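You operate a simulated robot arm through the tools that you are given. There is no shell and no other tool. Be economical: measure what you need, move in short steps, check, and stop when the job is done.

You run a simulated two-armed robot. Do the job below in one go: nothing can be reset, and whatever is moved stays where it is left.

## Task
Run the leak test, then open the bar and lift the smeared riser off.
Fine: it will leak; let the gauge fall before you free the bar latch; the riser goes on the riser mat, the other two stay seated.

It is judged by the outcome, as a careful person would: the job done as asked, and still so three seconds after it is handed in. It fails if anything else is knocked over, pushed out of place, dropped, spilled or broken.

## Robot
Two 7-joint arms with fingered hands on one trunk that stands fixed in place. Base frame: the origin is at the foot of the trunk, x ahead of it, y to its left, z up. Readings come in cm, rad, newtons and seconds.
The left shoulder is at [2.1, 21.5, 134.8], the right one opposite. With the tool pointing down near the work surface each hand reaches from about 10 to 32 cm from the base axis, measured 20 degrees to its own side. Payload 3.6 kg a hand.
Tool frame (each hand has its own): the origin (TCP) lies between the finger pads and is the grasp point; the fingertips stand 2.2 cm ahead of it; z points along the fingers, y is the line along which they close. The gripper opens to 13.2 cm. The gripper's body begins 6 cm behind the TCP. The gripper is a hand of 4 fingers: y runs from the thumb to the fingers, the wrist lies at [0, 0, -20.3] in the tool frame, and closing takes about 1.5 s.
Orientation is that of the tool frame in the base frame, as a unit quaternion [x, y, z, w]. With the fingers straight down and closing along the base's y, the tool's x points along the base's -x, its y along +y and its z along -z.

## Interface
- The arms move only by the tool move_arm. It takes "left_series", "right_series" or both (then of equal length, played together; a hand with none holds still); each is a list of rows, each a list of 6 numbers: the shift along the tool's x, y, z in cm, then the turn, a rotation vector about the tool's x, y, z in rad. In form: [[dx, dy, dz, wx, wy, wz], ...]. A call has 1 to 20 rows; each row is the pose to reach, as a shift and turn from the pose commanded when the call began, along the tool's axes at that moment. "left_gripper" and "right_gripper" are, for a hand that has rows, the closure, from 0 (fully open) to 1 (shut), set as the call begins (left out, the last holds). Rows are played at 5 a second. More than 5 cm and 0.15 rad between two rows, or a gripper value outside its range, and nothing of the call is played. A pose out of reach is approached as far as the arm can. The call stops where the force on the tool passes 40 N (or 10 N more than at its start, if that is more) or the arm is blocked; 0.2 s more then pass. Each finger travels about 10.8 cm/s and halts on what it meets, pressing with about 28 N; the grip force reading is that of the motor and also rises with nothing between the fingers. The clock runs only during rows and for 0.2 s after the last one: add rows that repeat a pose to give the fingers time. The reply holds the time, the measured pose of the TCP, the force on the tool along the base axes, the opening and the grip force, in the units named above and with some noise, with the torque about the TCP (base axes, N m) and any sound that the robot's microphone picked up, and new pictures: "pictures" is both (left out), scene, wrist or none (wrist: the cameras of the hands that moved).
- Cameras (640 x 400 px; columns grow to the right, rows downward): "scene" is now at [13.88, 5.78, 130.92]; the picture's right is [0.66, -0.75, -0.00], its down [0.10, 0.09, -0.99] and it looks along [0.74, 0.66, 0.14] (base axes); focal length 214 px, centre (320, 200). "left" rides on the left gripper at [-5.3, -5.3, -8.4] in its tool frame; the picture's right is [0.71, -0.71, 0.00], its down [0.53, 0.53, -0.67] and it looks along [0.47, 0.47, 0.74] (tool axes); focal length 247 px, centre (320, 200). "right" rides on the right gripper at [5.3, -5.3, -8.4] in its tool frame; the picture's right is [0.71, 0.71, 0.00], its down [-0.53, 0.53, -0.67] and it looks along [-0.47, 0.47, 0.74] (tool axes); focal length 247 px, centre (320, 200). There is no depth. A picture from a camera that has moved, and an enlarged one, comes with that camera's place and axes in the base frame and with its lens.
- raise_lower(by): slides the trunk up (or, below 0, down) by that many cm; the arms and the scene camera ride with it, the base frame stays. It gives what a move gives, with no picture.
- move_fingers(finger1, finger2, finger3, thumb_bend, hand): sets how far each is bent, from 0 (flat) to 1 (curled in); at 0.3 the hand is open as for a grip, at 0.7 the pads meet at the TCP. One left out holds its place. A second passes; each finger stops where it meets its share of the squeeze, and holds until it gets a number again. A gripper value or a shape takes the hand back. It gives what a move gives, with no picture; readings hold the bend of each and the force on the fingers (four entries, about 0 where the hand has none), thumb and palm.
- hand_shape(shape, hand): the hand has 4 fingers and takes this shape, open, in about a second: jaw (thumb against the fingers, like two jaws); tri (thumb and two fingers); tip (a fingertip pinch); poke (one finger out to press); point (the index stretched); flat (the hand flat); cup (the hand cupped); fist (a fist). The gripper value then closes the fingers along that shape, each until it touches; the sizes above hold for jaw. It gives what a move gives, with no picture.
- head_to(pan, tilt): turns the head with the scene camera to pan (to the left, within 1.047 rad either way) and tilt (down, from -0.506 to 1.204), counted from straight ahead of the robot. It gives what a move gives, and a new picture of the scene camera.
- inspect(camera, box): a new picture of the part [left, top, right, bottom] of that camera's present view, enlarged. No time passes.
- sign_off(): hands the job in; it is judged then, once.

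Work in short steps. Places have to be worked out from the pictures, the camera data and where the tool is seen: move nearer, look again, correct. Check each grasp and each placing, and mend what went wrong. You have 120 turns and 200 pictures in all, those below and enlarged ones among them. Open the grippers and draw the arms clear of the work before you hand the job in, unless the task says otherwise; then end with one line.

The tools are called after ">>>" by a JSON object that holds its "op" and its "data". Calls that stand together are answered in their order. move_arm: Moves the arms, as the interface text tells. Its arguments: {"type":"object","properties":{"left_series":{"type":"array"},"left_gripper":{"type":"number"},"right_series":{"type":"array"},"right_gripper":{"type":"number"},"pictures":{"type":"string","enum":["both","scene","wrist","none"]}},"required":[]} The other tools are called the same way: raise_lower (by) slides the trunk up or down; hand_shape (shape, hand) gives the hand a shape; move_fingers (finger1, finger2, finger3, thumb_bend, hand) moves the fingers one by one; head_to (pan, tilt) turns the head that bears the scene camera; inspect (camera, box) takes an enlarged picture of a part of a camera's view; sign_off () hands the job in.

At the start:

```text
time_s: 0.0
left_tcp_pos: [19.5, 29.58, 143.67]
left_tool_rot: [0.0, 1.0, 0.0, -0.001]
left_wrist_force: [0.0, 0.4, -0.5]
left_torque: [0.01, -0.05, 0.01]
left_gripper_width: 13.2
left_grasp_force: 0.0
left_shape: jaw
left_bend: [0.3, 0.3, 0.3, 0.3]
left_finger forces: [0.1, 0.0, 0.0, 0.0, 0.1, 0.0]
right_tcp_pos: [28.67, 4.46, 147.97]
right_tool_rot: [-0.001, 1.0, 0.0, 0.001]
right_wrist_force: [0.1, 0.5, -0.5]
right_torque: [0.03, -0.01, 0.02]
right_gripper_width: 13.16
right_grasp_force: 0.1
right_shape: jaw
right_bend: [0.3, 0.3, 0.3, 0.3]
right_finger forces: [0.0, 0.0, 0.0, 0.1, 0.1, 0.0]
trunk travel left (down, up): [-62.5, 5.1]
head pan, tilt: [0.724, -0.138]
```

scene: 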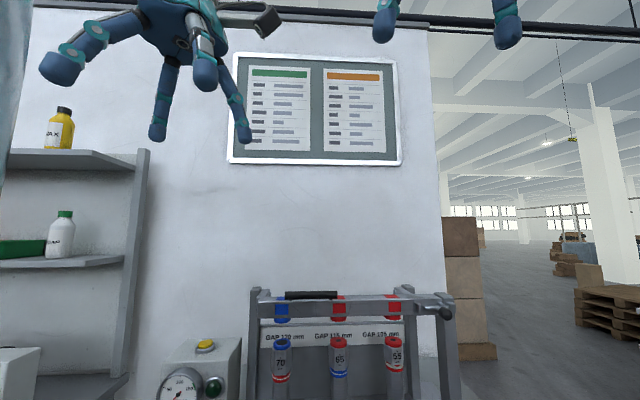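
right: 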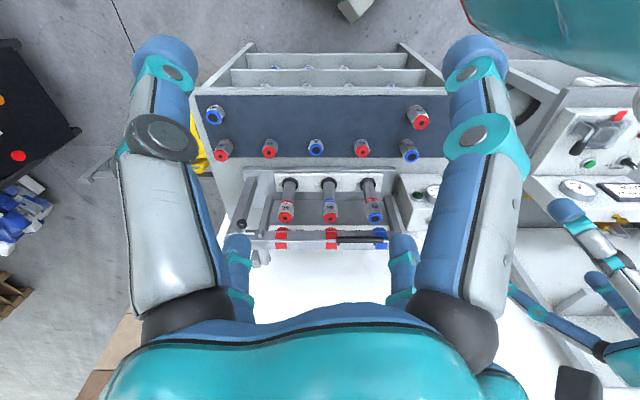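
left: 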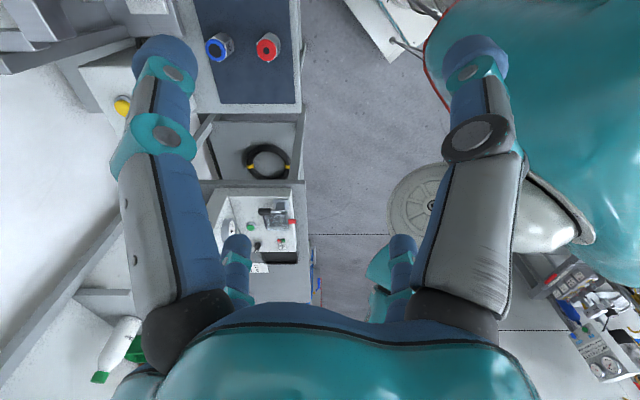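

The rig seems to be below and ahead-left; I tilt the head down to see the work.

>>> {"op": "head_to", "data": {"pan": 0.5, "tilt": 0.6}}

>>> {"op": "head_to", "data": {"pan": 0.9, "tilt": 0.4}}

```text
time_s: 1.1
left_tcp_pos: [19.48, 29.6, 143.68]
left_tool_rot: [0.0, 1.0, -0.001, 0.0]
left_wrist_force: [-0.2, -0.6, -0.5]
left_torque: [0.01, -0.01, -0.03]
left_gripper_width: 13.18
left_grasp_force: 0.0
left_shape: jaw
left_bend: [0.3, 0.3, 0.3, 0.3]
left_finger forces: [0.0, 0.0, 0.1, 0.0, 0.1, 0.0]
right_tcp_pos: [28.61, 4.52, 148.06]
right_tool_rot: [0.0, 1.0, 0.001, 0.0]
right_wrist_force: [-0.4, 0.4, -0.3]
right_torque: [0.01, -0.02, -0.01]
right_gripper_width: 13.19
right_grasp_force: 0.1
right_shape: jaw
right_bend: [0.3, 0.3, 0.3, 0.3]
right_finger forces: [0.0, 0.0, 0.0, 0.0, 0.0, 0.0]
trunk travel left (down, up): [-62.5, 5.1]
head pan, tilt: [0.499, 0.6]
camera scene: at [15.22, 4.33, 124.2], right [0.48, -0.88, 0.0], down [-0.5, -0.27, -0.83], along [0.72, 0.4, -0.56], focal length 214 px, centre (320, 200)
```

scene: 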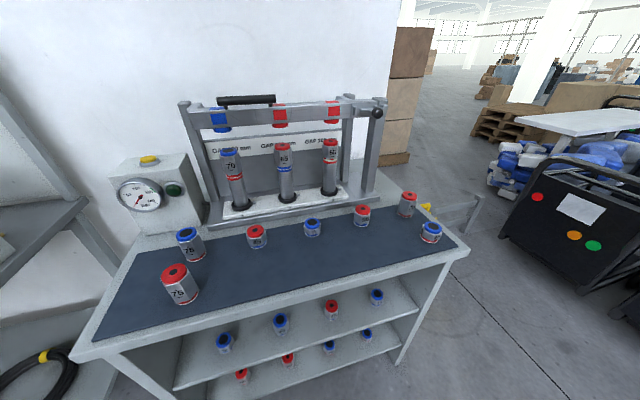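

```text
time_s: 2.0
left_tcp_pos: [19.39, 29.56, 143.75]
left_tool_rot: [0.0, 1.0, 0.0, 0.0]
left_wrist_force: [0.5, 0.1, 0.2]
left_torque: [0.02, -0.02, 0.01]
left_gripper_width: 13.19
left_grasp_force: 0.0
left_shape: jaw
left_bend: [0.3, 0.3, 0.3, 0.3]
left_finger forces: [0.1, 0.0, 0.1, 0.0, 0.0, 0.0]
right_tcp_pos: [28.59, 4.48, 148.09]
right_tool_rot: [0.0, 1.0, 0.001, 0.001]
right_wrist_force: [0.3, -0.2, 0.2]
right_torque: [0.0, 0.0, 0.0]
right_gripper_width: 13.22
right_grasp_force: 0.1
right_shape: jaw
right_bend: [0.3, 0.3, 0.3, 0.3]
right_finger forces: [0.0, 0.0, 0.0, 0.0, 0.1, 0.0]
trunk travel left (down, up): [-62.5, 5.1]
head pan, tilt: [0.901, 0.4]
camera scene: at [13.22, 7.35, 126.01], right [0.78, -0.62, 0.0], down [-0.24, -0.31, -0.92], along [0.57, 0.72, -0.39], focal length 214 px, centre (320, 200)
```

scene: 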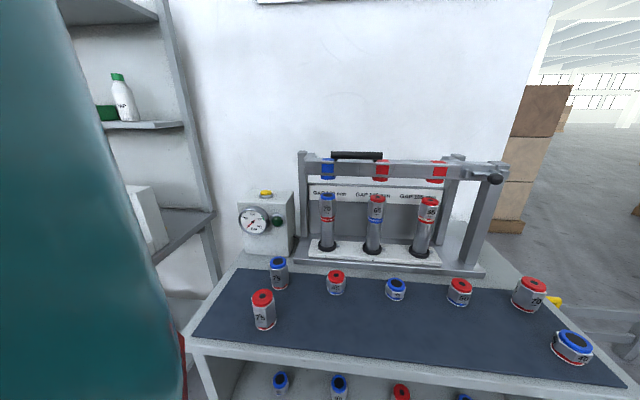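

A rig with three seated risers, each marked with a length and gap; I enlarge for details of the risers, latch and gauge.

>>> {"op": "head_to", "data": {"pan": 0.6, "tilt": 0.45}}

>>> {"op": "inspect", "data": {"camera": "scene", "box": [180, 100, 420, 250]}}

>>> {"op": "inspect", "data": {"camera": "scene", "box": [100, 180, 260, 280]}}

```text
time_s: 2.8
left_tcp_pos: [19.42, 29.69, 143.68]
left_tool_rot: [0.0, 1.0, 0.0, 0.0]
left_wrist_force: [0.1, 0.1, -0.7]
left_torque: [0.01, 0.01, 0.01]
left_gripper_width: 13.19
left_grasp_force: 0.1
left_shape: jaw
left_bend: [0.3, 0.3, 0.3, 0.3]
left_finger forces: [0.1, 0.0, 0.0, 0.1, 0.0, 0.0]
right_tcp_pos: [28.71, 4.48, 147.95]
right_tool_rot: [0.0, 1.0, 0.0, 0.0]
right_wrist_force: [0.1, 0.6, 0.0]
right_torque: [0.0, -0.02, 0.02]
right_gripper_width: 13.19
right_grasp_force: 0.0
right_shape: jaw
right_bend: [0.3, 0.3, 0.3, 0.3]
right_finger forces: [0.0, 0.0, 0.0, 0.0, 0.1, 0.0]
trunk travel left (down, up): [-62.5, 5.1]
head pan, tilt: [0.6, 0.45]
camera scene: at [15.03, 5.3, 125.55], right [0.57, -0.82, 0.0], down [-0.36, -0.25, -0.9], along [0.74, 0.51, -0.44], focal length 214 px, centre (320, 200)
```

scene: 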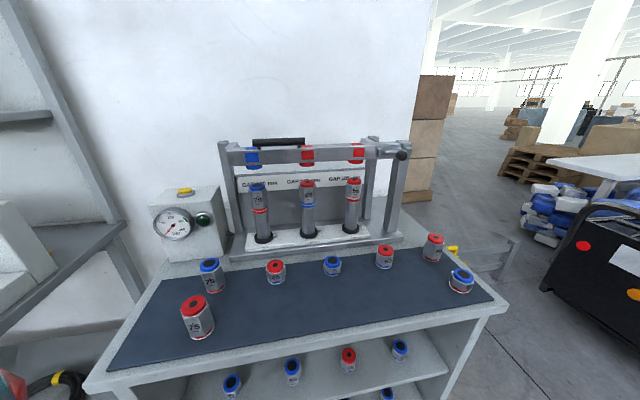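

```text
2.67 times, centred on (300, 175) of scene
camera zoom: at [15.03, 5.3, 125.55], right [0.57, -0.82, 0.0], down [-0.36, -0.25, -0.9], along [0.74, 0.51, -0.44], focal length 572 px, centre (373, 267)
```

zoom: 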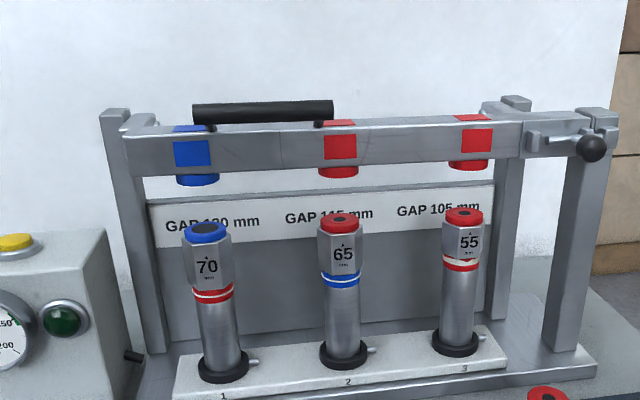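

```text
4.00 times, centred on (180, 230) of scene
camera zoom: at [15.03, 5.3, 125.55], right [0.57, -0.82, 0.0], down [-0.36, -0.25, -0.9], along [0.74, 0.51, -0.44], focal length 858 px, centre (880, 80)
```

zoom: 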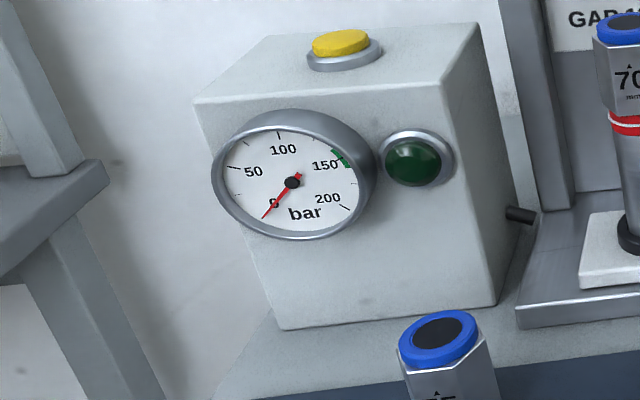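

Measured: riser 1 top ≈ (50,50,103), riser 3 ≈ (68,30,104), button ≈ (39,68,101.5), latch knob ≈ (77,20.5,109). These are far, so I lower the trunk to bring the shoulders level and look again.

>>> {"op": "raise_lower", "data": {"by": -18}}

>>> {"op": "head_to", "data": {"pan": 0.65, "tilt": 0.15}}

>>> {"op": "inspect", "data": {"camera": "scene", "box": [200, 100, 440, 250]}}

```text
time_s: 4.8
left_tcp_pos: [19.35, 29.62, 125.63]
left_tool_rot: [-0.001, 1.0, -0.001, 0.0]
left_wrist_force: [0.1, 0.2, 0.1]
left_torque: [-0.01, -0.01, 0.04]
left_gripper_width: 13.21
left_grasp_force: 0.1
left_shape: jaw
left_bend: [0.3, 0.3, 0.3, 0.3]
left_finger forces: [0.0, 0.0, 0.0, 0.0, 0.0, 0.0]
right_tcp_pos: [28.65, 4.38, 130.11]
right_tool_rot: [0.0, 1.0, 0.0, 0.0]
right_wrist_force: [0.1, -0.8, 0.5]
right_torque: [0.02, -0.01, -0.01]
right_gripper_width: 13.18
right_grasp_force: 0.0
right_shape: jaw
right_bend: [0.3, 0.3, 0.3, 0.3]
right_finger forces: [0.1, 0.0, 0.0, 0.0, 0.0, 0.0]
trunk travel left (down, up): [-44.5, 23.1]
head pan, tilt: [0.6, 0.45]
```

```text
time_s: 5.6
left_tcp_pos: [19.49, 29.64, 125.85]
left_tool_rot: [0.0, 1.0, 0.0, 0.0]
left_wrist_force: [0.7, 0.1, -0.4]
left_torque: [0.03, 0.01, 0.01]
left_gripper_width: 13.18
left_grasp_force: 0.0
left_shape: jaw
left_bend: [0.3, 0.3, 0.3, 0.3]
left_finger forces: [0.0, 0.0, 0.0, 0.1, 0.0, 0.1]
right_tcp_pos: [28.77, 4.46, 130.02]
right_tool_rot: [0.0, 1.0, -0.001, 0.0]
right_wrist_force: [0.0, -0.1, -0.4]
right_torque: [0.01, -0.02, 0.01]
right_gripper_width: 13.2
right_grasp_force: 0.1
right_shape: jaw
right_bend: [0.3, 0.3, 0.3, 0.3]
right_finger forces: [0.0, 0.0, 0.0, 0.0, 0.0, 0.0]
trunk travel left (down, up): [-44.5, 23.1]
head pan, tilt: [0.649, 0.15]
camera scene: at [14.92, 5.7, 110.18], right [0.6, -0.8, 0.0], down [-0.12, -0.09, -0.99], along [0.79, 0.6, -0.15], focal length 214 px, centre (320, 200)
```

scene: 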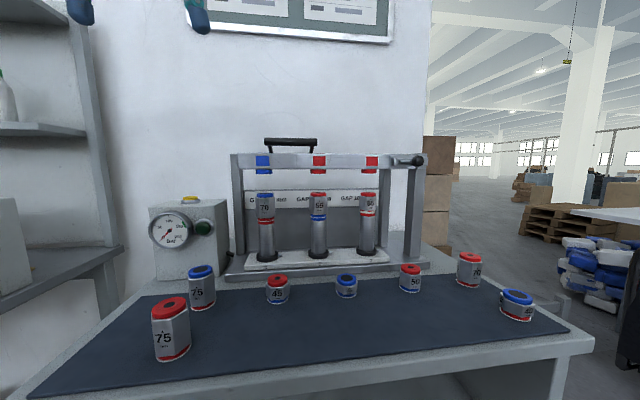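

```text
2.67 times, centred on (320, 175) of scene
camera zoom: at [14.92, 5.7, 110.18], right [0.6, -0.8, 0.0], down [-0.12, -0.09, -0.99], along [0.79, 0.6, -0.15], focal length 572 px, centre (320, 267)
```

zoom: 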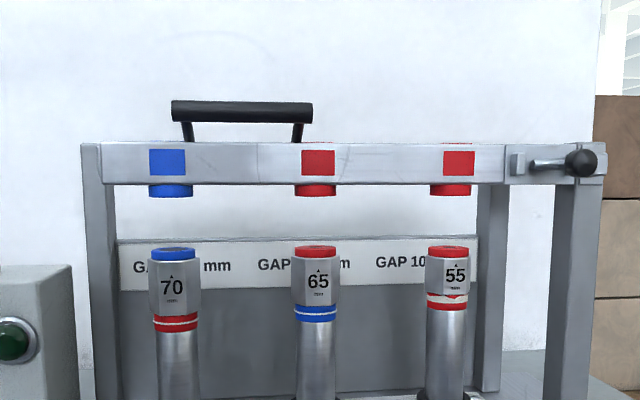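

The heads sit above the risers; I zoom on the risers' joints and on the latch.

>>> {"op": "inspect", "data": {"camera": "scene", "box": [340, 180, 404, 220]}}

>>> {"op": "inspect", "data": {"camera": "scene", "box": [250, 180, 330, 230]}}

>>> {"op": "inspect", "data": {"camera": "scene", "box": [372, 140, 436, 180]}}

```text
10.00 times, centred on (372, 200) of scene
camera zoom: at [14.92, 5.7, 110.18], right [0.6, -0.8, 0.0], down [-0.12, -0.09, -0.99], along [0.79, 0.6, -0.15], focal length 2145 px, centre (-200, 200)
```

zoom: 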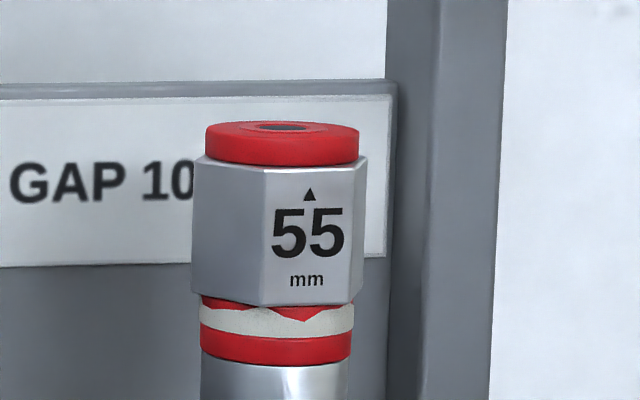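

```text
8.00 times, centred on (290, 205) of scene
camera zoom: at [14.92, 5.7, 110.18], right [0.6, -0.8, 0.0], down [-0.12, -0.09, -0.99], along [0.79, 0.6, -0.15], focal length 1716 px, centre (560, 160)
```

zoom: 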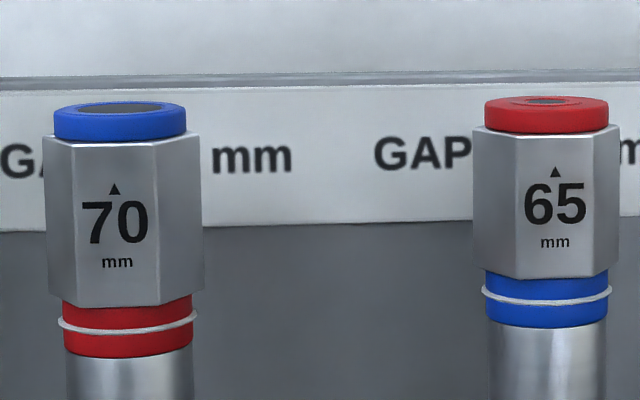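

```text
10.00 times, centred on (404, 160) of scene
camera zoom: at [14.92, 5.7, 110.18], right [0.6, -0.8, 0.0], down [-0.12, -0.09, -0.99], along [0.79, 0.6, -0.15], focal length 2145 px, centre (-520, 600)
```

zoom: 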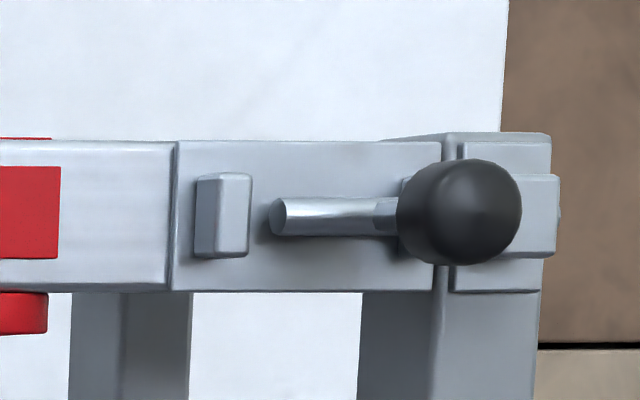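

Riser 3 (55 mm) has the smeared joint. Now I bring the left hand, closed, toward the yellow button (~(39,67.6,102)), tilted 37° forward.

>>> {"op": "move_arm", "data": {"left_series": [[-1.65, 3.34, 1.58, -0.05, -0.04, 0], [-3.3, 6.68, 3.16, -0.1, -0.08, 0], [-4.95, 10.02, 4.74, -0.15, -0.12, 0], [-6.6, 13.36, 6.32, -0.2, -0.16, 0], [-8.25, 16.7, 7.9, -0.25, -0.2, 0], [-9.9, 20.04, 9.48, -0.3, -0.24, 0], [-11.55, 23.4, 11.06, -0.35, -0.28, 0], [-13.2, 26.7, 12.64, -0.4, -0.32, 0], [-14.85, 30.1, 14.2, -0.45, -0.36, 0], [-16.5, 33.4, 15.8, -0.5, -0.4, 0], [-16.5, 33.4, 15.8, -0.5, -0.4, 0]], "left_gripper": 1}}

```text
time_s: 8.0
left_tcp_pos: [35.85, 63.03, 109.9]
left_tool_rot: [0.0, 0.949, 0.246, 0.197]
left_wrist_force: [-0.2, 0.2, -0.3]
left_torque: [0.01, 0.0, -0.02]
left_gripper_width: 0.0
left_grasp_force: 28.2
left_shape: jaw
left_bend: [0.7, 0.7, 0.7, 0.7]
left_finger forces: [0.0, 0.0, 0.1, 0.0, 0.0, 0.1]
right_tcp_pos: [28.59, 4.39, 130.08]
right_tool_rot: [-0.001, 1.0, 0.0, 0.001]
right_wrist_force: [-0.1, 0.1, 0.3]
right_torque: [-0.01, -0.02, -0.01]
right_gripper_width: 13.19
right_grasp_force: 0.0
right_shape: jaw
right_bend: [0.3, 0.3, 0.3, 0.3]
right_finger forces: [0.0, 0.0, 0.1, 0.1, 0.0, 0.1]
trunk travel left (down, up): [-44.5, 23.1]
head pan, tilt: [0.649, 0.15]
camera scene: at [14.91, 5.69, 110.19], right [0.6, -0.8, 0.0], down [-0.12, -0.09, -0.99], along [0.79, 0.6, -0.15], focal length 214 px, centre (320, 200)
camera left: at [38.16, 53.89, 116.19], right [-0.58, -0.55, -0.59], down [-0.79, 0.2, 0.59], along [-0.2, 0.81, -0.55], focal length 247 px, centre (320, 200)
```

scene: 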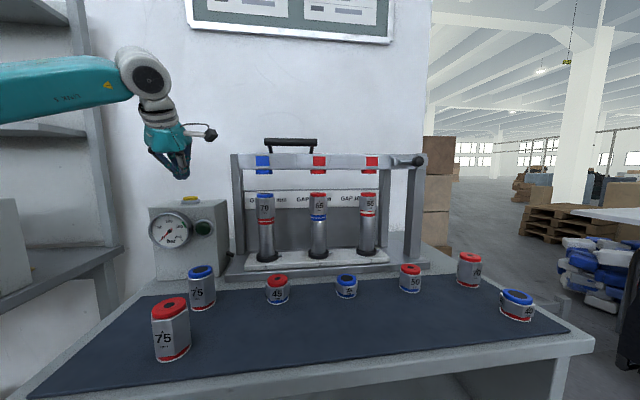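
left: 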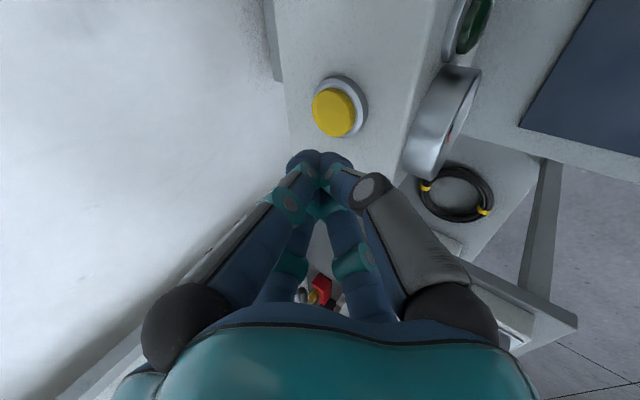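

Wrist view refines the button to ≈(39.1,66.8,102). I move the fingertips above it and press down gently.

>>> {"op": "move_arm", "data": {"left_series": [[-0.3, 0.27, 2.5, 0, 0, 0], [-0.6, 0.55, 5.09, 0, 0, 0], [-0.4, 0.32, 5.5, 0, 0, 0], [-0.23, 0.09, 5.9, 0, 0, 0], [-0.04, -0.15, 6.3, 0, 0, 0], [0.15, -0.38, 6.7, 0, 0, 0], [0.34, -0.61, 7.1, 0, 0, 0], [0.53, -0.85, 7.5, 0, 0, 0]]}}

```text
time_s: 9.8
left_tcp_pos: [38.59, 65.84, 104.61]
left_tool_rot: [0.0, 0.944, 0.257, 0.209]
left_wrist_force: [1.6, 2.7, 12.7]
left_torque: [-0.17, 0.08, -0.08]
left_gripper_width: 0.0
left_grasp_force: 27.7
left_shape: jaw
left_bend: [0.7, 0.7, 0.7, 0.7]
left_finger forces: [0.0, 0.0, 0.1, 0.0, 0.0, 0.0]
right_tcp_pos: [28.75, 4.22, 130.13]
right_tool_rot: [-0.001, 1.0, 0.002, 0.001]
right_wrist_force: [0.2, 0.7, -0.3]
right_torque: [-0.02, 0.04, 0.0]
right_gripper_width: 13.19
right_grasp_force: 0.1
right_shape: jaw
right_bend: [0.3, 0.3, 0.3, 0.3]
right_finger forces: [0.0, 0.1, 0.0, 0.0, 0.0, 0.1]
trunk travel left (down, up): [-44.5, 23.1]
head pan, tilt: [0.649, 0.15]
heard: click
stopped in row 8 (left hand): the force on the tool passed its limit at 40 N (the readings are from after the stop); the commanded pose is now the measured one
camera scene: at [14.83, 5.55, 110.21], right [0.6, -0.8, 0.0], down [-0.12, -0.09, -0.99], along [0.79, 0.6, -0.15], focal length 214 px, centre (320, 200)
camera left: at [40.81, 56.63, 110.88], right [-0.57, -0.54, -0.62], down [-0.8, 0.19, 0.57], along [-0.19, 0.82, -0.54], focal length 247 px, centre (320, 200)
```

scene: 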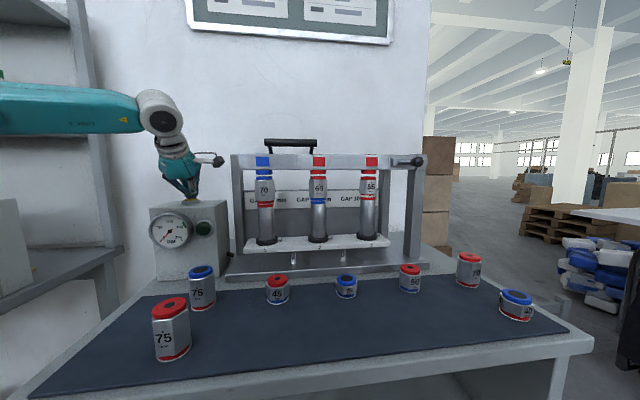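
left: 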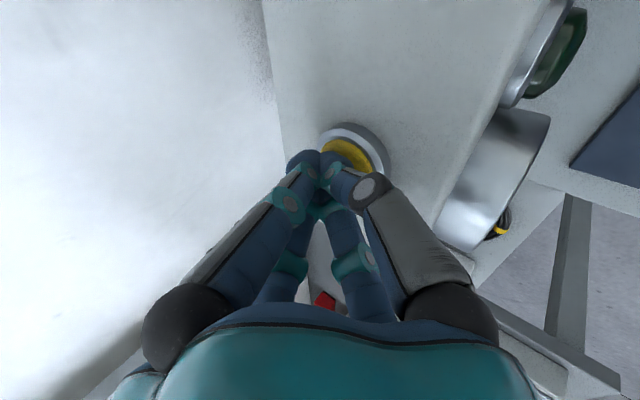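

The click came and the carrier rises to press the risers to the heads. I back off the button and watch the gauge.

>>> {"op": "move_arm", "data": {"left_series": [[-0.9, 1.2, -2, 0, 0, 0], [-1.8, 2.4, -4, 0, 0, 0], [-1.8, 2.4, -7, 0, 0, 0], [-1.8, 2.4, -7, 0, 0, 0]], "pictures": "scene"}}

>>> {"op": "inspect", "data": {"camera": "scene", "box": [136, 190, 232, 250]}}

```text
time_s: 10.8
left_tcp_pos: [37.37, 64.6, 111.52]
left_tool_rot: [0.0, 0.946, 0.251, 0.203]
left_wrist_force: [-0.3, 1.1, -0.1]
left_torque: [0.01, 0.02, 0.01]
left_gripper_width: 0.0
left_grasp_force: 28.0
left_shape: jaw
left_bend: [0.7, 0.7, 0.7, 0.7]
left_finger forces: [0.0, 0.1, 0.1, 0.0, 0.0, 0.1]
right_tcp_pos: [28.72, 4.49, 130.18]
right_tool_rot: [0.0, 1.0, 0.0, 0.001]
right_wrist_force: [0.1, -0.1, 0.4]
right_torque: [-0.02, 0.03, 0.03]
right_gripper_width: 13.18
right_grasp_force: 0.0
right_shape: jaw
right_bend: [0.3, 0.3, 0.3, 0.3]
right_finger forces: [0.0, 0.1, 0.1, 0.0, 0.0, 0.1]
trunk travel left (down, up): [-44.5, 23.1]
head pan, tilt: [0.649, 0.15]
camera scene: at [14.94, 5.72, 110.18], right [0.6, -0.8, 0.0], down [-0.12, -0.09, -0.99], along [0.79, 0.6, -0.15], focal length 214 px, centre (320, 200)
```

scene: 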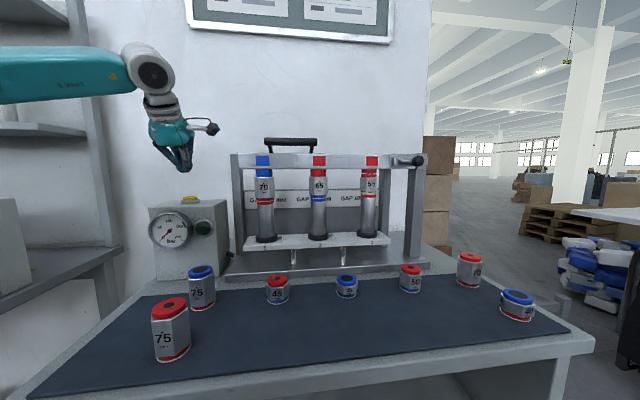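

```text
6.67 times, centred on (184, 220) of scene
camera zoom: at [14.94, 5.72, 110.18], right [0.6, -0.8, 0.0], down [-0.12, -0.09, -0.99], along [0.79, 0.6, -0.15], focal length 1430 px, centre (1227, 67)
```

zoom: 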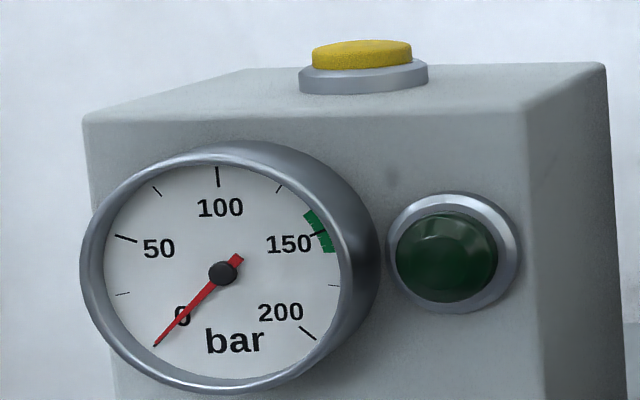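

The risers are pressed to the heads; gauge still near 0, so I wait and watch.

>>> {"op": "move_arm", "data": {"left_series": [[0, 0, -1, 0, 0, 0], [0, 0, -2, 0, 0, 0], [0, 0, -2, 0, 0, 0], [0, 0, -2, 0, 0, 0], [0, 0, -2, 0, 0, 0], [0, 0, -2, 0, 0, 0], [0, 0, -2, 0, 0, 0], [0, 0, -2, 0, 0, 0]], "pictures": "none"}}

>>> {"op": "inspect", "data": {"camera": "scene", "box": [136, 140, 408, 310]}}

```text
time_s: 12.6
left_tcp_pos: [36.5, 63.66, 113.03]
left_tool_rot: [-0.001, 0.946, 0.252, 0.203]
left_wrist_force: [-0.7, -0.3, 0.5]
left_torque: [0.05, -0.01, -0.03]
left_gripper_width: 0.0
left_grasp_force: 27.6
left_shape: jaw
left_bend: [0.7, 0.7, 0.7, 0.7]
left_finger forces: [0.0, 0.1, 0.0, 0.0, 0.0, 0.0]
right_tcp_pos: [28.71, 4.43, 130.14]
right_tool_rot: [-0.001, 1.0, 0.0, 0.001]
right_wrist_force: [0.5, -0.4, 0.0]
right_torque: [0.01, -0.06, -0.02]
right_gripper_width: 13.18
right_grasp_force: 0.1
right_shape: jaw
right_bend: [0.3, 0.3, 0.3, 0.3]
right_finger forces: [0.1, 0.1, 0.0, 0.0, 0.0, 0.0]
trunk travel left (down, up): [-44.5, 23.1]
head pan, tilt: [0.649, 0.15]
```

```text
2.35 times, centred on (272, 225) of scene
camera zoom: at [14.92, 5.7, 110.19], right [0.6, -0.8, 0.0], down [-0.12, -0.09, -0.99], along [0.79, 0.6, -0.15], focal length 505 px, centre (433, 141)
```

zoom: 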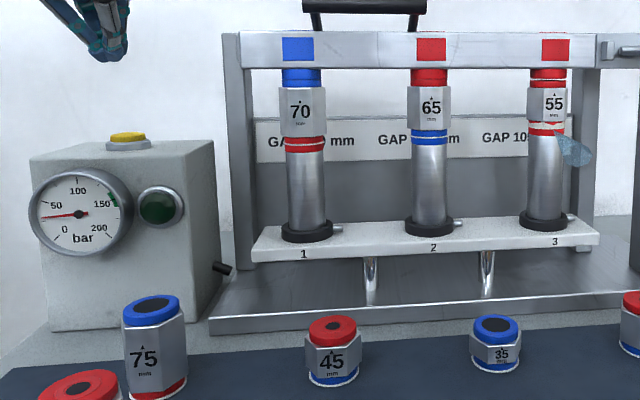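

Riser 3 sprays, the gauge is climbing. While it runs I withdraw the left hand clear and bring it toward a vantage point before the latch (no touching yet).

>>> {"op": "move_arm", "data": {"left_series": [[-0.25, -2.3, -3.55, 0.014, -0.082, -0.048], [-0.5, -4.6, -7.1, 0.028, -0.164, -0.095], [-0.74, -6.9, -10.65, 0.042, -0.245, -0.143], [-0.99, -9.25, -14.2, 0.056, -0.327, -0.19], [-1.24, -11.57, -17.76, 0.07, -0.409, -0.238], [-3.9, -15.05, -18.15, 0.084, -0.491, -0.286], [-6.6, -18.55, -18.5, 0.098, -0.573, -0.333], [-9.27, -22.0, -18.9, 0.112, -0.655, -0.381], [-11.95, -25.5, -19.3, 0.126, -0.736, -0.429], [-14.6, -29.0, -19.7, 0.14, -0.818, -0.476], [-17.3, -32.5, -20.05, 0.154, -0.9, -0.524], [-17.3, -32.5, -20.05, 0.154, -0.9, -0.524]]}}

>>> {"op": "inspect", "data": {"camera": "scene", "box": [136, 190, 232, 250]}}

```text
time_s: 15.2
left_tcp_pos: [47.54, 25.6, 120.77]
left_tool_rot: [-0.112, 0.749, 0.096, 0.646]
left_wrist_force: [0.3, 0.1, 0.0]
left_torque: [0.0, 0.0, 0.0]
left_gripper_width: 0.02
left_grasp_force: 28.4
left_shape: jaw
left_bend: [0.7, 0.7, 0.7, 0.7]
left_finger forces: [0.1, 0.0, 0.1, 0.0, 0.1, 0.1]
left hand out of reach, approached as far as the arm can: row 7, 11, 12
right_tcp_pos: [28.63, 4.25, 130.2]
right_tool_rot: [-0.001, 1.0, 0.0, 0.001]
right_wrist_force: [-1.2, 0.0, -0.6]
right_torque: [0.02, 0.01, 0.02]
right_gripper_width: 13.2
right_grasp_force: 0.0
right_shape: jaw
right_bend: [0.3, 0.3, 0.3, 0.3]
right_finger forces: [0.1, 0.0, 0.0, 0.0, 0.0, 0.0]
trunk travel left (down, up): [-44.5, 23.1]
head pan, tilt: [0.649, 0.15]
camera scene: at [14.86, 5.59, 110.2], right [0.6, -0.8, 0.0], down [-0.12, -0.09, -0.99], along [0.79, 0.6, -0.15], focal length 214 px, centre (320, 200)
camera left: at [41.91, 18.31, 127.33], right [0.11, -0.71, -0.7], down [-0.86, 0.29, -0.42], along [0.5, 0.65, -0.58], focal length 247 px, centre (320, 200)
```

scene: 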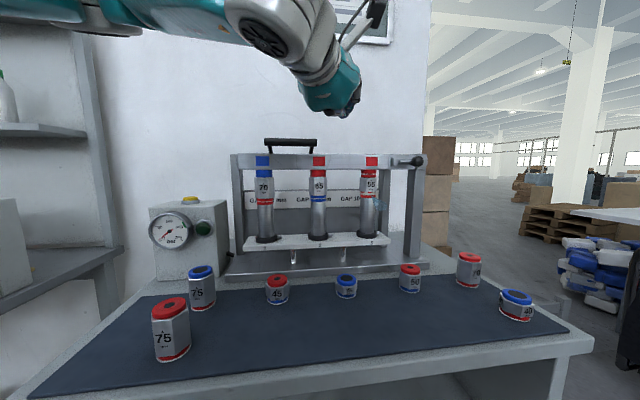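
left: 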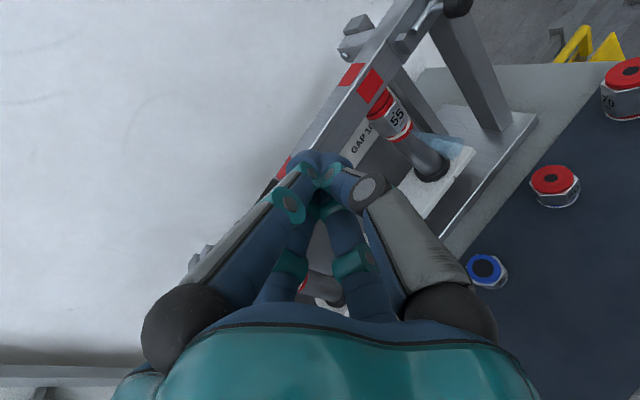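

```text
6.67 times, centred on (184, 220) of scene
camera zoom: at [14.86, 5.59, 110.2], right [0.6, -0.8, 0.0], down [-0.12, -0.09, -0.99], along [0.79, 0.6, -0.15], focal length 1430 px, centre (1227, 67)
```

zoom: 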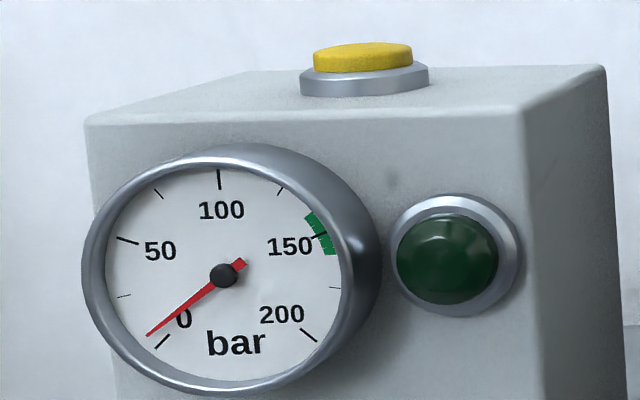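

Gauge has fallen to nearly 0 (~8). I'll let it settle and move the hand right a bit to see the latch better in the wrist view.

>>> {"op": "inspect", "data": {"camera": "left", "box": [320, 0, 480, 100]}}

>>> {"op": "move_arm", "data": {"left_series": [[0, -2, 0, 0, -0.1, 0], [0, -5, 0, 0, -0.2, 0], [0, -8, 0, 0, -0.3, 0], [0, -10, 0, 0, -0.35, 0], [0, -10, 0, 0, -0.35, 0], [0, -10, 0, 0, -0.35, 0]]}}

>>> {"op": "inspect", "data": {"camera": "scene", "box": [136, 140, 408, 310]}}

```text
4.00 times, centred on (400, 50) of left
camera zoom: at [41.91, 18.31, 127.33], right [0.11, -0.71, -0.7], down [-0.86, 0.29, -0.42], along [0.5, 0.65, -0.58], focal length 988 px, centre (0, 800)
```

zoom: 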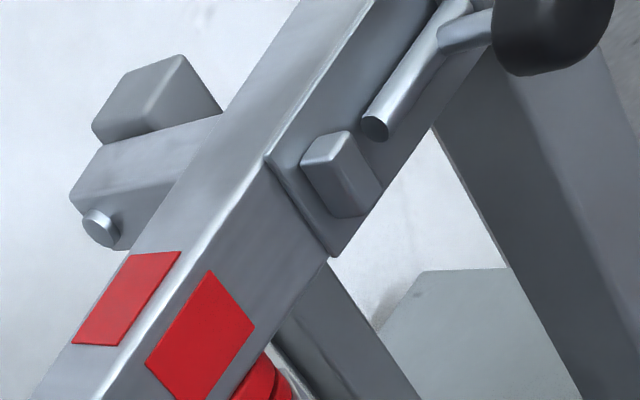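

```text
time_s: 16.6
left_tcp_pos: [46.46, 26.11, 127.79]
left_tool_rot: [-0.095, 0.626, 0.116, 0.765]
left_wrist_force: [0.5, -0.3, 0.5]
left_torque: [-0.02, 0.01, 0.0]
left_gripper_width: 0.0
left_grasp_force: 28.1
left_shape: jaw
left_bend: [0.7, 0.7, 0.7, 0.7]
left_finger forces: [0.0, 0.0, 0.1, 0.0, 0.0, 0.1]
left hand out of reach, approached as far as the arm can: row 1, 2, 3, 4, 5, 6
right_tcp_pos: [28.78, 4.48, 129.96]
right_tool_rot: [0.0, 1.0, -0.001, 0.0]
right_wrist_force: [0.1, 0.1, 0.2]
right_torque: [0.04, -0.02, 0.02]
right_gripper_width: 13.21
right_grasp_force: 0.1
right_shape: jaw
right_bend: [0.3, 0.3, 0.3, 0.3]
right_finger forces: [0.1, 0.1, 0.1, 0.1, 0.0, 0.1]
trunk travel left (down, up): [-44.5, 23.1]
head pan, tilt: [0.649, 0.15]
camera scene: at [14.94, 5.71, 110.18], right [0.6, -0.8, 0.0], down [-0.12, -0.09, -0.99], along [0.79, 0.6, -0.15], focal length 214 px, centre (320, 200)
camera left: at [39.15, 18.22, 131.47], right [0.34, -0.63, -0.69], down [-0.68, 0.34, -0.65], along [0.65, 0.69, -0.32], focal length 247 px, centre (320, 200)
```

scene: 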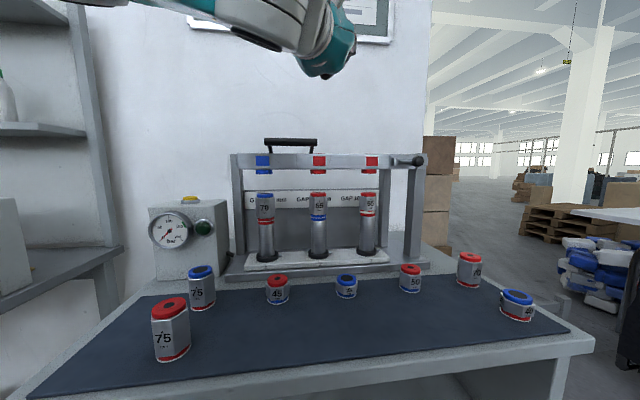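
left: 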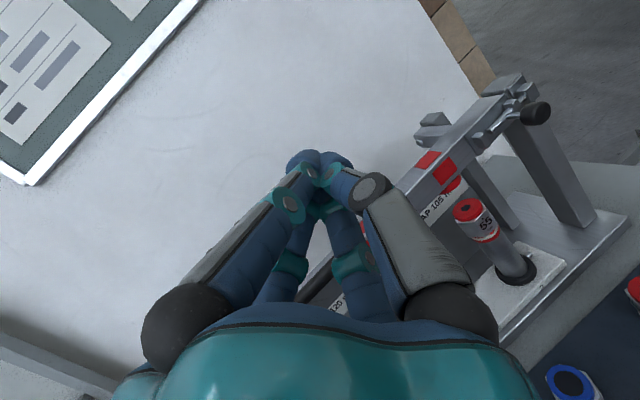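

```text
2.35 times, centred on (272, 225) of scene
camera zoom: at [14.94, 5.71, 110.18], right [0.6, -0.8, 0.0], down [-0.12, -0.09, -0.99], along [0.79, 0.6, -0.15], focal length 505 px, centre (433, 141)
```

zoom: 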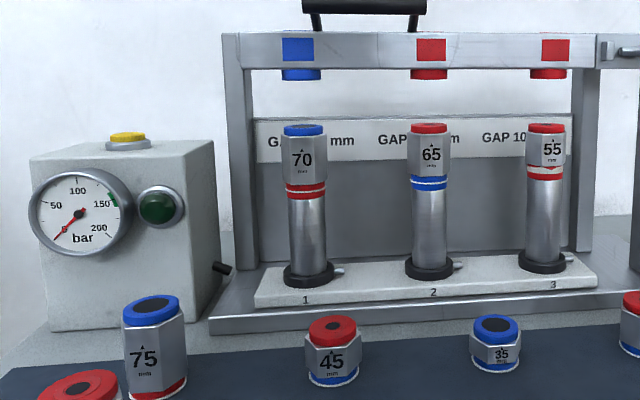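

Test is over: carrier down, gauge at 0. Zooming on the latch end and its rear hinge.

>>> {"op": "inspect", "data": {"camera": "left", "box": [400, 60, 560, 160]}}

>>> {"op": "inspect", "data": {"camera": "right", "box": [200, 150, 440, 300]}}

```text
4.00 times, centred on (480, 110) of left
camera zoom: at [39.15, 18.22, 131.47], right [0.34, -0.63, -0.69], down [-0.68, 0.34, -0.65], along [0.65, 0.69, -0.32], focal length 988 px, centre (-320, 560)
```

zoom: 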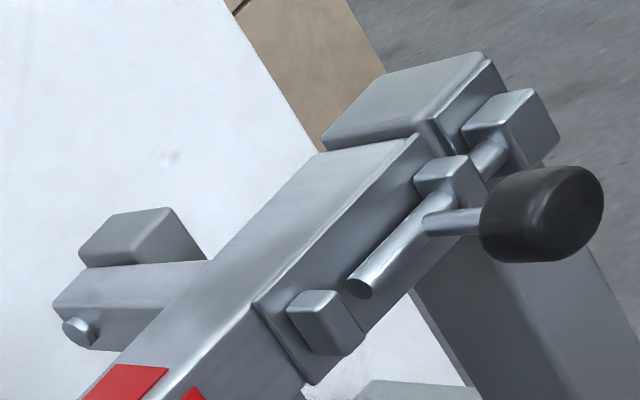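

```text
2.67 times, centred on (320, 225) of right
camera zoom: at [23.2, -0.9, 138.42], right [-0.71, 0.71, 0.0], down [0.53, 0.53, 0.67], along [0.47, 0.47, -0.74], focal length 659 px, centre (320, 133)
```

zoom: 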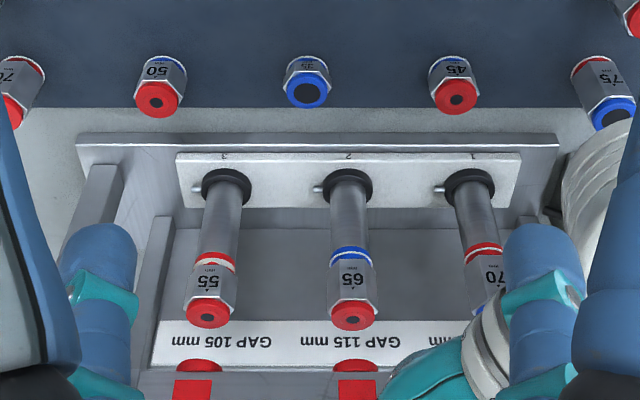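

Latch: a sliding bolt with a ball knob at ≈(72.3,18.9,112), to be slid left along the bar. Row direction is (.707,−.707). I go to a standoff 7 cm before the knob with the fingers half open.

>>> {"op": "move_arm", "data": {"left_series": [[3.0, -2.7, 2.0, -0.037, 0.05, 0.002], [6.0, -5.4, 4.0, -0.074, 0.1, 0.004], [9.0, -8.1, 6.0, -0.111, 0.149, 0.006], [12.0, -10.8, 8.0, -0.149, 0.2, 0.007], [15.0, -13.5, 10.0, -0.186, 0.25, 0.009], [17.9, -16.25, 11.95, -0.223, 0.298, 0.011], [17.9, -16.25, 11.95, -0.223, 0.298, 0.011]], "left_gripper": 0.45}}

```text
time_s: 18.2
left_tcp_pos: [53.36, 33.63, 120.47]
left_tool_rot: [-0.192, 0.716, 0.174, 0.648]
left_wrist_force: [-0.4, 0.3, 0.6]
left_torque: [0.01, -0.01, -0.02]
left_gripper_width: 7.25
left_grasp_force: 0.1
left_shape: jaw
left_bend: [0.34, 0.34, 0.34, 0.7]
left_finger forces: [0.1, 0.0, 0.1, 0.0, 0.0, 0.0]
left hand out of reach, approached as far as the arm can: row 1, 2, 3, 4, 5, 6, 7
right_tcp_pos: [28.64, 4.38, 130.13]
right_tool_rot: [0.0, 1.0, 0.0, 0.001]
right_wrist_force: [-0.1, -0.2, -0.7]
right_torque: [0.01, 0.02, -0.02]
right_gripper_width: 13.2
right_grasp_force: 0.2
right_shape: jaw
right_bend: [0.3, 0.3, 0.3, 0.3]
right_finger forces: [0.1, 0.0, 0.0, 0.0, 0.0, 0.0]
trunk travel left (down, up): [-44.5, 23.1]
head pan, tilt: [0.649, 0.15]
camera scene: at [14.93, 5.7, 110.18], right [0.6, -0.8, 0.0], down [-0.12, -0.09, -0.99], along [0.79, 0.6, -0.15], focal length 214 px, centre (320, 200)
camera left: at [49.25, 25.04, 126.59], right [0.29, -0.65, -0.7], down [-0.88, 0.1, -0.46], along [0.36, 0.76, -0.54], focal length 247 px, centre (320, 200)
```

scene: 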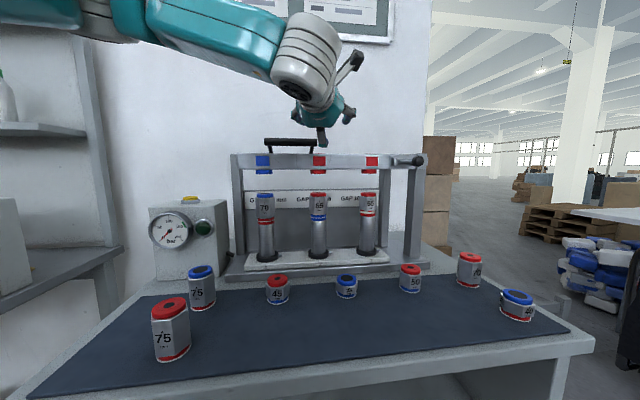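
left: 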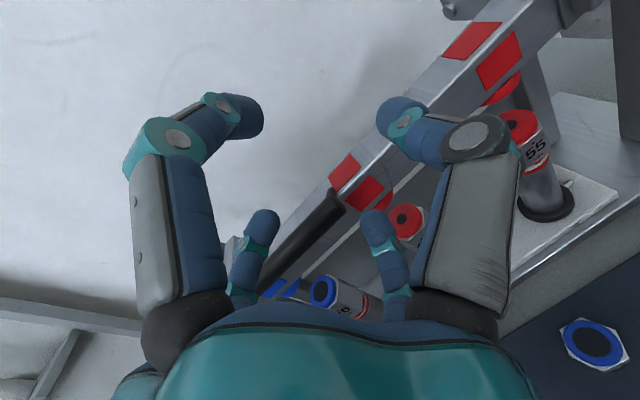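

The reply says out of reach; the commanded pose may have run ahead of the measured one. I test that with a move that is safe under either reading.

>>> {"op": "move_arm", "data": {"left_series": [[-2.25, 3.72, 0, 0.1, 0, 0.01], [-4.5, 7.44, 0, 0.2, 0, 0.02], [-6.75, 11.16, -0.1, 0.3, 0, 0.03], [-9.0, 14.9, -0.1, 0.4, 0, 0.04], [-11.24, 18.6, -0.1, 0.517, 0, 0.05], [-11.24, 18.6, -0.1, 0.517, 0, 0.05]]}}

```text
time_s: 19.6
left_tcp_pos: [44.75, 50.05, 131.85]
left_tool_rot: [-0.002, 0.74, 0.0, 0.673]
left_wrist_force: [1.1, 1.0, 0.5]
left_torque: [-0.02, 0.02, -0.01]
left_gripper_width: 7.26
left_grasp_force: 0.1
left_shape: jaw
left_bend: [0.34, 0.34, 0.34, 0.7]
left_finger forces: [0.0, 0.1, 0.0, 0.1, 0.1, 0.0]
right_tcp_pos: [28.64, 4.3, 130.13]
right_tool_rot: [0.0, 1.0, 0.0, 0.001]
right_wrist_force: [0.7, -1.0, 1.4]
right_torque: [-0.02, -0.02, -0.01]
right_gripper_width: 13.21
right_grasp_force: 0.0
right_shape: jaw
right_bend: [0.3, 0.3, 0.3, 0.3]
right_finger forces: [0.1, 0.0, 0.0, 0.0, 0.1, 0.0]
trunk travel left (down, up): [-44.5, 23.1]
head pan, tilt: [0.649, 0.15]
camera scene: at [14.94, 5.67, 110.19], right [0.6, -0.8, 0.0], down [-0.12, -0.09, -0.99], along [0.79, 0.6, -0.15], focal length 214 px, centre (320, 200)
camera left: at [36.98, 44.73, 138.05], right [-0.07, -0.71, -0.7], down [-0.72, 0.52, -0.46], along [0.69, 0.47, -0.54], focal length 247 px, centre (320, 200)
```

scene: 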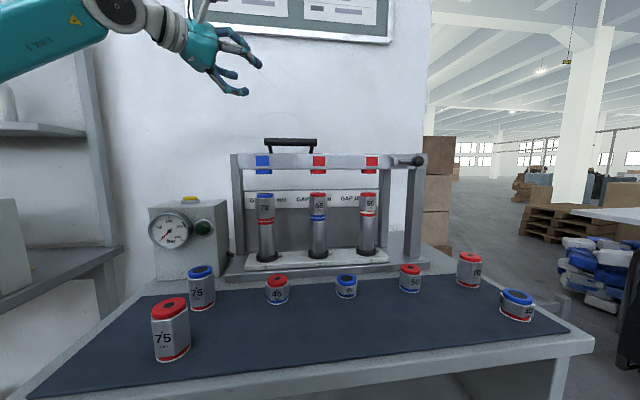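
left: 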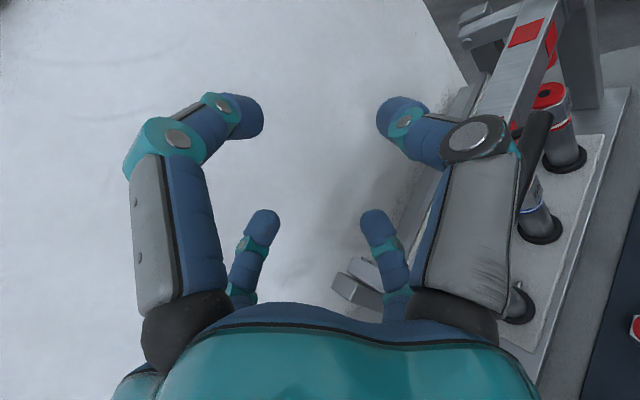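

The reference is the measured pose. I'll now go around with a more extended arm, heading straight ahead: over the bar, then to a high spot before the latch.

>>> {"op": "move_arm", "data": {"left_series": [[-0.1, -3.3, 2.9, 0, 0, 0], [-0.2, -6.6, 5.8, 0, 0, 0], [-0.3, -10, 8.7, 0, 0, 0], [-0.4, -13.3, 11.5, 0, 0, 0], [-0.5, -16.7, 14.4, 0, 0, 0], [-0.64, -20, 17.3, 0, 0, 0], [1.5, -22.7, 18.2, 0, 0, 0], [3.7, -25.5, 19.2, 0, 0, 0], [5.8, -28.3, 20.1, 0, 0, 0], [8.0, -31, 21.1, 0, 0, 0], [8.0, -31, 21.1, 0, 0, 0]]}}

```text
time_s: 22.0
left_tcp_pos: [65.18, 19.09, 121.65]
left_tool_rot: [-0.003, 0.74, 0.0, 0.672]
left_wrist_force: [0.7, 0.5, 1.1]
left_torque: [0.0, 0.0, 0.0]
left_gripper_width: 7.24
left_grasp_force: 0.0
left_shape: jaw
left_bend: [0.34, 0.34, 0.34, 0.7]
left_finger forces: [0.0, 0.0, 0.0, 0.1, 0.1, 0.1]
right_tcp_pos: [28.71, 4.58, 130.16]
right_tool_rot: [0.0, 1.0, 0.0, 0.001]
right_wrist_force: [-0.9, 0.7, -0.3]
right_torque: [-0.01, 0.04, 0.01]
right_gripper_width: 13.19
right_grasp_force: 0.0
right_shape: jaw
right_bend: [0.3, 0.3, 0.3, 0.3]
right_finger forces: [0.0, 0.1, 0.0, 0.0, 0.0, 0.0]
trunk travel left (down, up): [-44.5, 23.1]
head pan, tilt: [0.649, 0.15]
camera scene: at [14.96, 5.77, 110.17], right [0.6, -0.8, 0.0], down [-0.12, -0.09, -0.99], along [0.79, 0.6, -0.15], focal length 214 px, centre (320, 200)
camera left: at [57.39, 13.8, 127.89], right [-0.07, -0.71, -0.7], down [-0.72, 0.52, -0.46], along [0.69, 0.47, -0.54], focal length 247 px, centre (320, 200)
```

scene: 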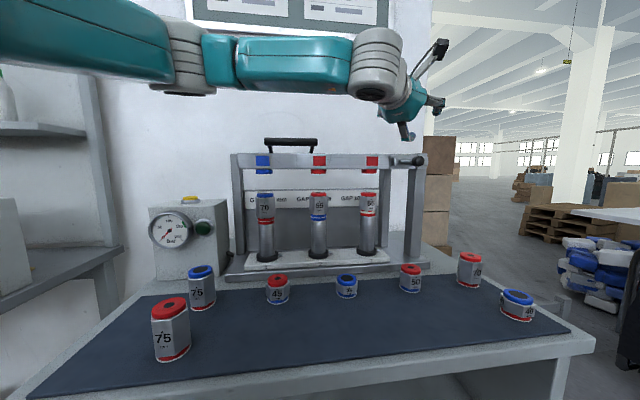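
left: 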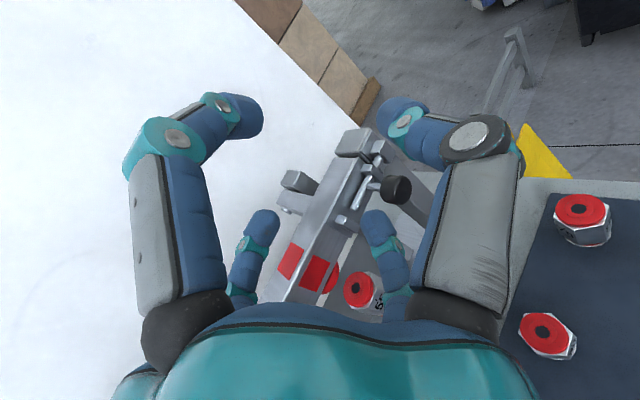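

Reached. Knob now ≈(72.4,18.7,112). Yaw the hand 30° toward the rig and lower to a standoff 7 cm before the knob.

>>> {"op": "move_arm", "data": {"left_series": [[1.8, -0.8, 0.4, -0.104, 0, -0.01], [3.6, -1.6, 0.8, -0.207, 0, -0.02], [5.5, -2.3, 1.2, -0.311, 0, -0.03], [7.3, -3.1, 1.6, -0.414, 0, -0.04], [9.16, -3.9, 1.98, -0.518, 0, -0.049], [9.16, -3.9, 1.98, -0.518, 0, -0.049]]}}

```text
time_s: 23.4
left_tcp_pos: [66.4, 15.05, 112.28]
left_tool_rot: [-0.192, 0.716, 0.174, 0.648]
left_wrist_force: [0.0, 0.2, -0.2]
left_torque: [-0.02, 0.03, -0.06]
left_gripper_width: 7.27
left_grasp_force: 0.1
left_shape: jaw
left_bend: [0.34, 0.34, 0.34, 0.7]
left_finger forces: [0.0, 0.0, 0.0, 0.0, 0.0, 0.0]
right_tcp_pos: [28.69, 4.56, 130.12]
right_tool_rot: [0.0, 1.0, 0.0, 0.001]
right_wrist_force: [0.2, 0.1, 0.8]
right_torque: [0.01, -0.01, 0.03]
right_gripper_width: 13.18
right_grasp_force: 0.0
right_shape: jaw
right_bend: [0.3, 0.3, 0.3, 0.3]
right_finger forces: [0.0, 0.0, 0.1, 0.1, 0.0, 0.0]
trunk travel left (down, up): [-44.5, 23.1]
head pan, tilt: [0.649, 0.15]
camera scene: at [14.94, 5.73, 110.18], right [0.6, -0.8, 0.0], down [-0.12, -0.09, -0.99], along [0.79, 0.6, -0.15], focal length 214 px, centre (320, 200)
camera left: at [62.21, 6.6, 118.56], right [0.29, -0.65, -0.7], down [-0.88, 0.1, -0.46], along [0.36, 0.76, -0.54], focal length 247 px, centre (320, 200)
```

scene: 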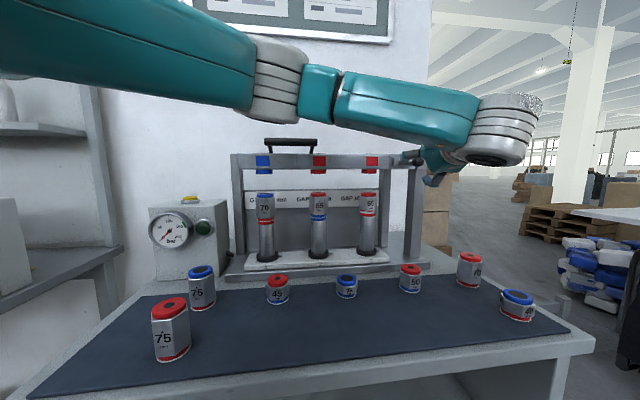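
left: 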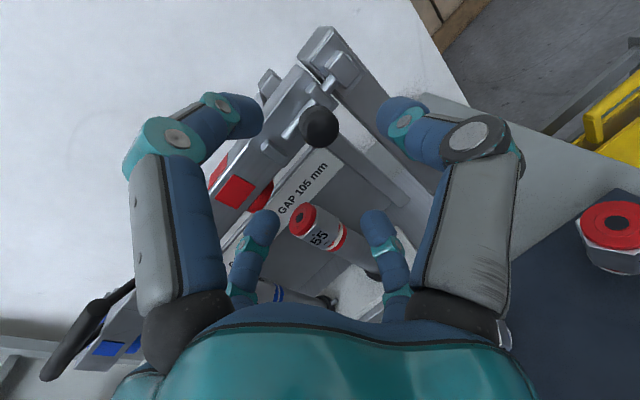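

Knob is centred between the fingers, 6.8 cm ahead. Advance 6 cm slowly, then close.

>>> {"op": "move_arm", "data": {"left_series": [[-0.1, 0, 1.5, 0, 0, 0], [-0.2, 0, 3, 0, 0, 0], [-0.3, 0, 4.2, 0, 0, 0], [-0.4, 0, 5.2, 0, 0, 0], [-0.4, 0, 6.0, 0, 0, 0]], "pictures": "wrist"}}

```text
time_s: 24.6
left_tcp_pos: [71.44, 18.15, 112.11]
left_tool_rot: [-0.191, 0.716, 0.174, 0.649]
left_wrist_force: [0.0, 0.0, -0.6]
left_torque: [0.02, 0.0, 0.01]
left_gripper_width: 7.27
left_grasp_force: 0.0
left_shape: jaw
left_bend: [0.34, 0.34, 0.34, 0.7]
left_finger forces: [0.0, 0.0, 0.0, 0.1, 0.0, 0.0]
right_tcp_pos: [28.65, 4.46, 130.04]
right_tool_rot: [-0.001, 1.0, 0.0, 0.001]
right_wrist_force: [0.2, -0.2, -0.6]
right_torque: [0.02, 0.0, -0.02]
right_gripper_width: 13.16
right_grasp_force: 0.1
right_shape: jaw
right_bend: [0.3, 0.3, 0.3, 0.3]
right_finger forces: [0.0, 0.0, 0.0, 0.1, 0.1, 0.1]
trunk travel left (down, up): [-44.5, 23.1]
head pan, tilt: [0.649, 0.15]
camera left: at [67.44, 9.64, 118.41], right [0.29, -0.65, -0.7], down [-0.88, 0.1, -0.46], along [0.36, 0.76, -0.54], focal length 247 px, centre (320, 200)
```

left: 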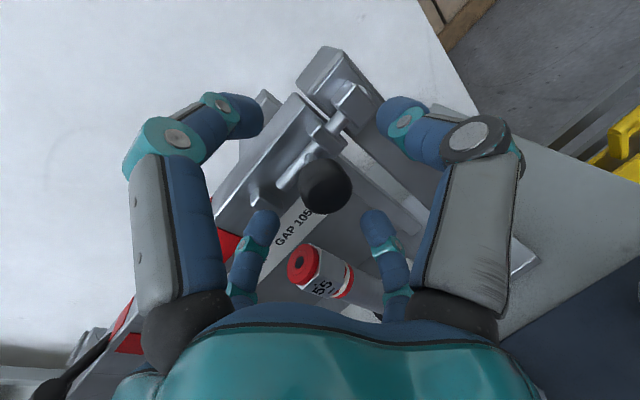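

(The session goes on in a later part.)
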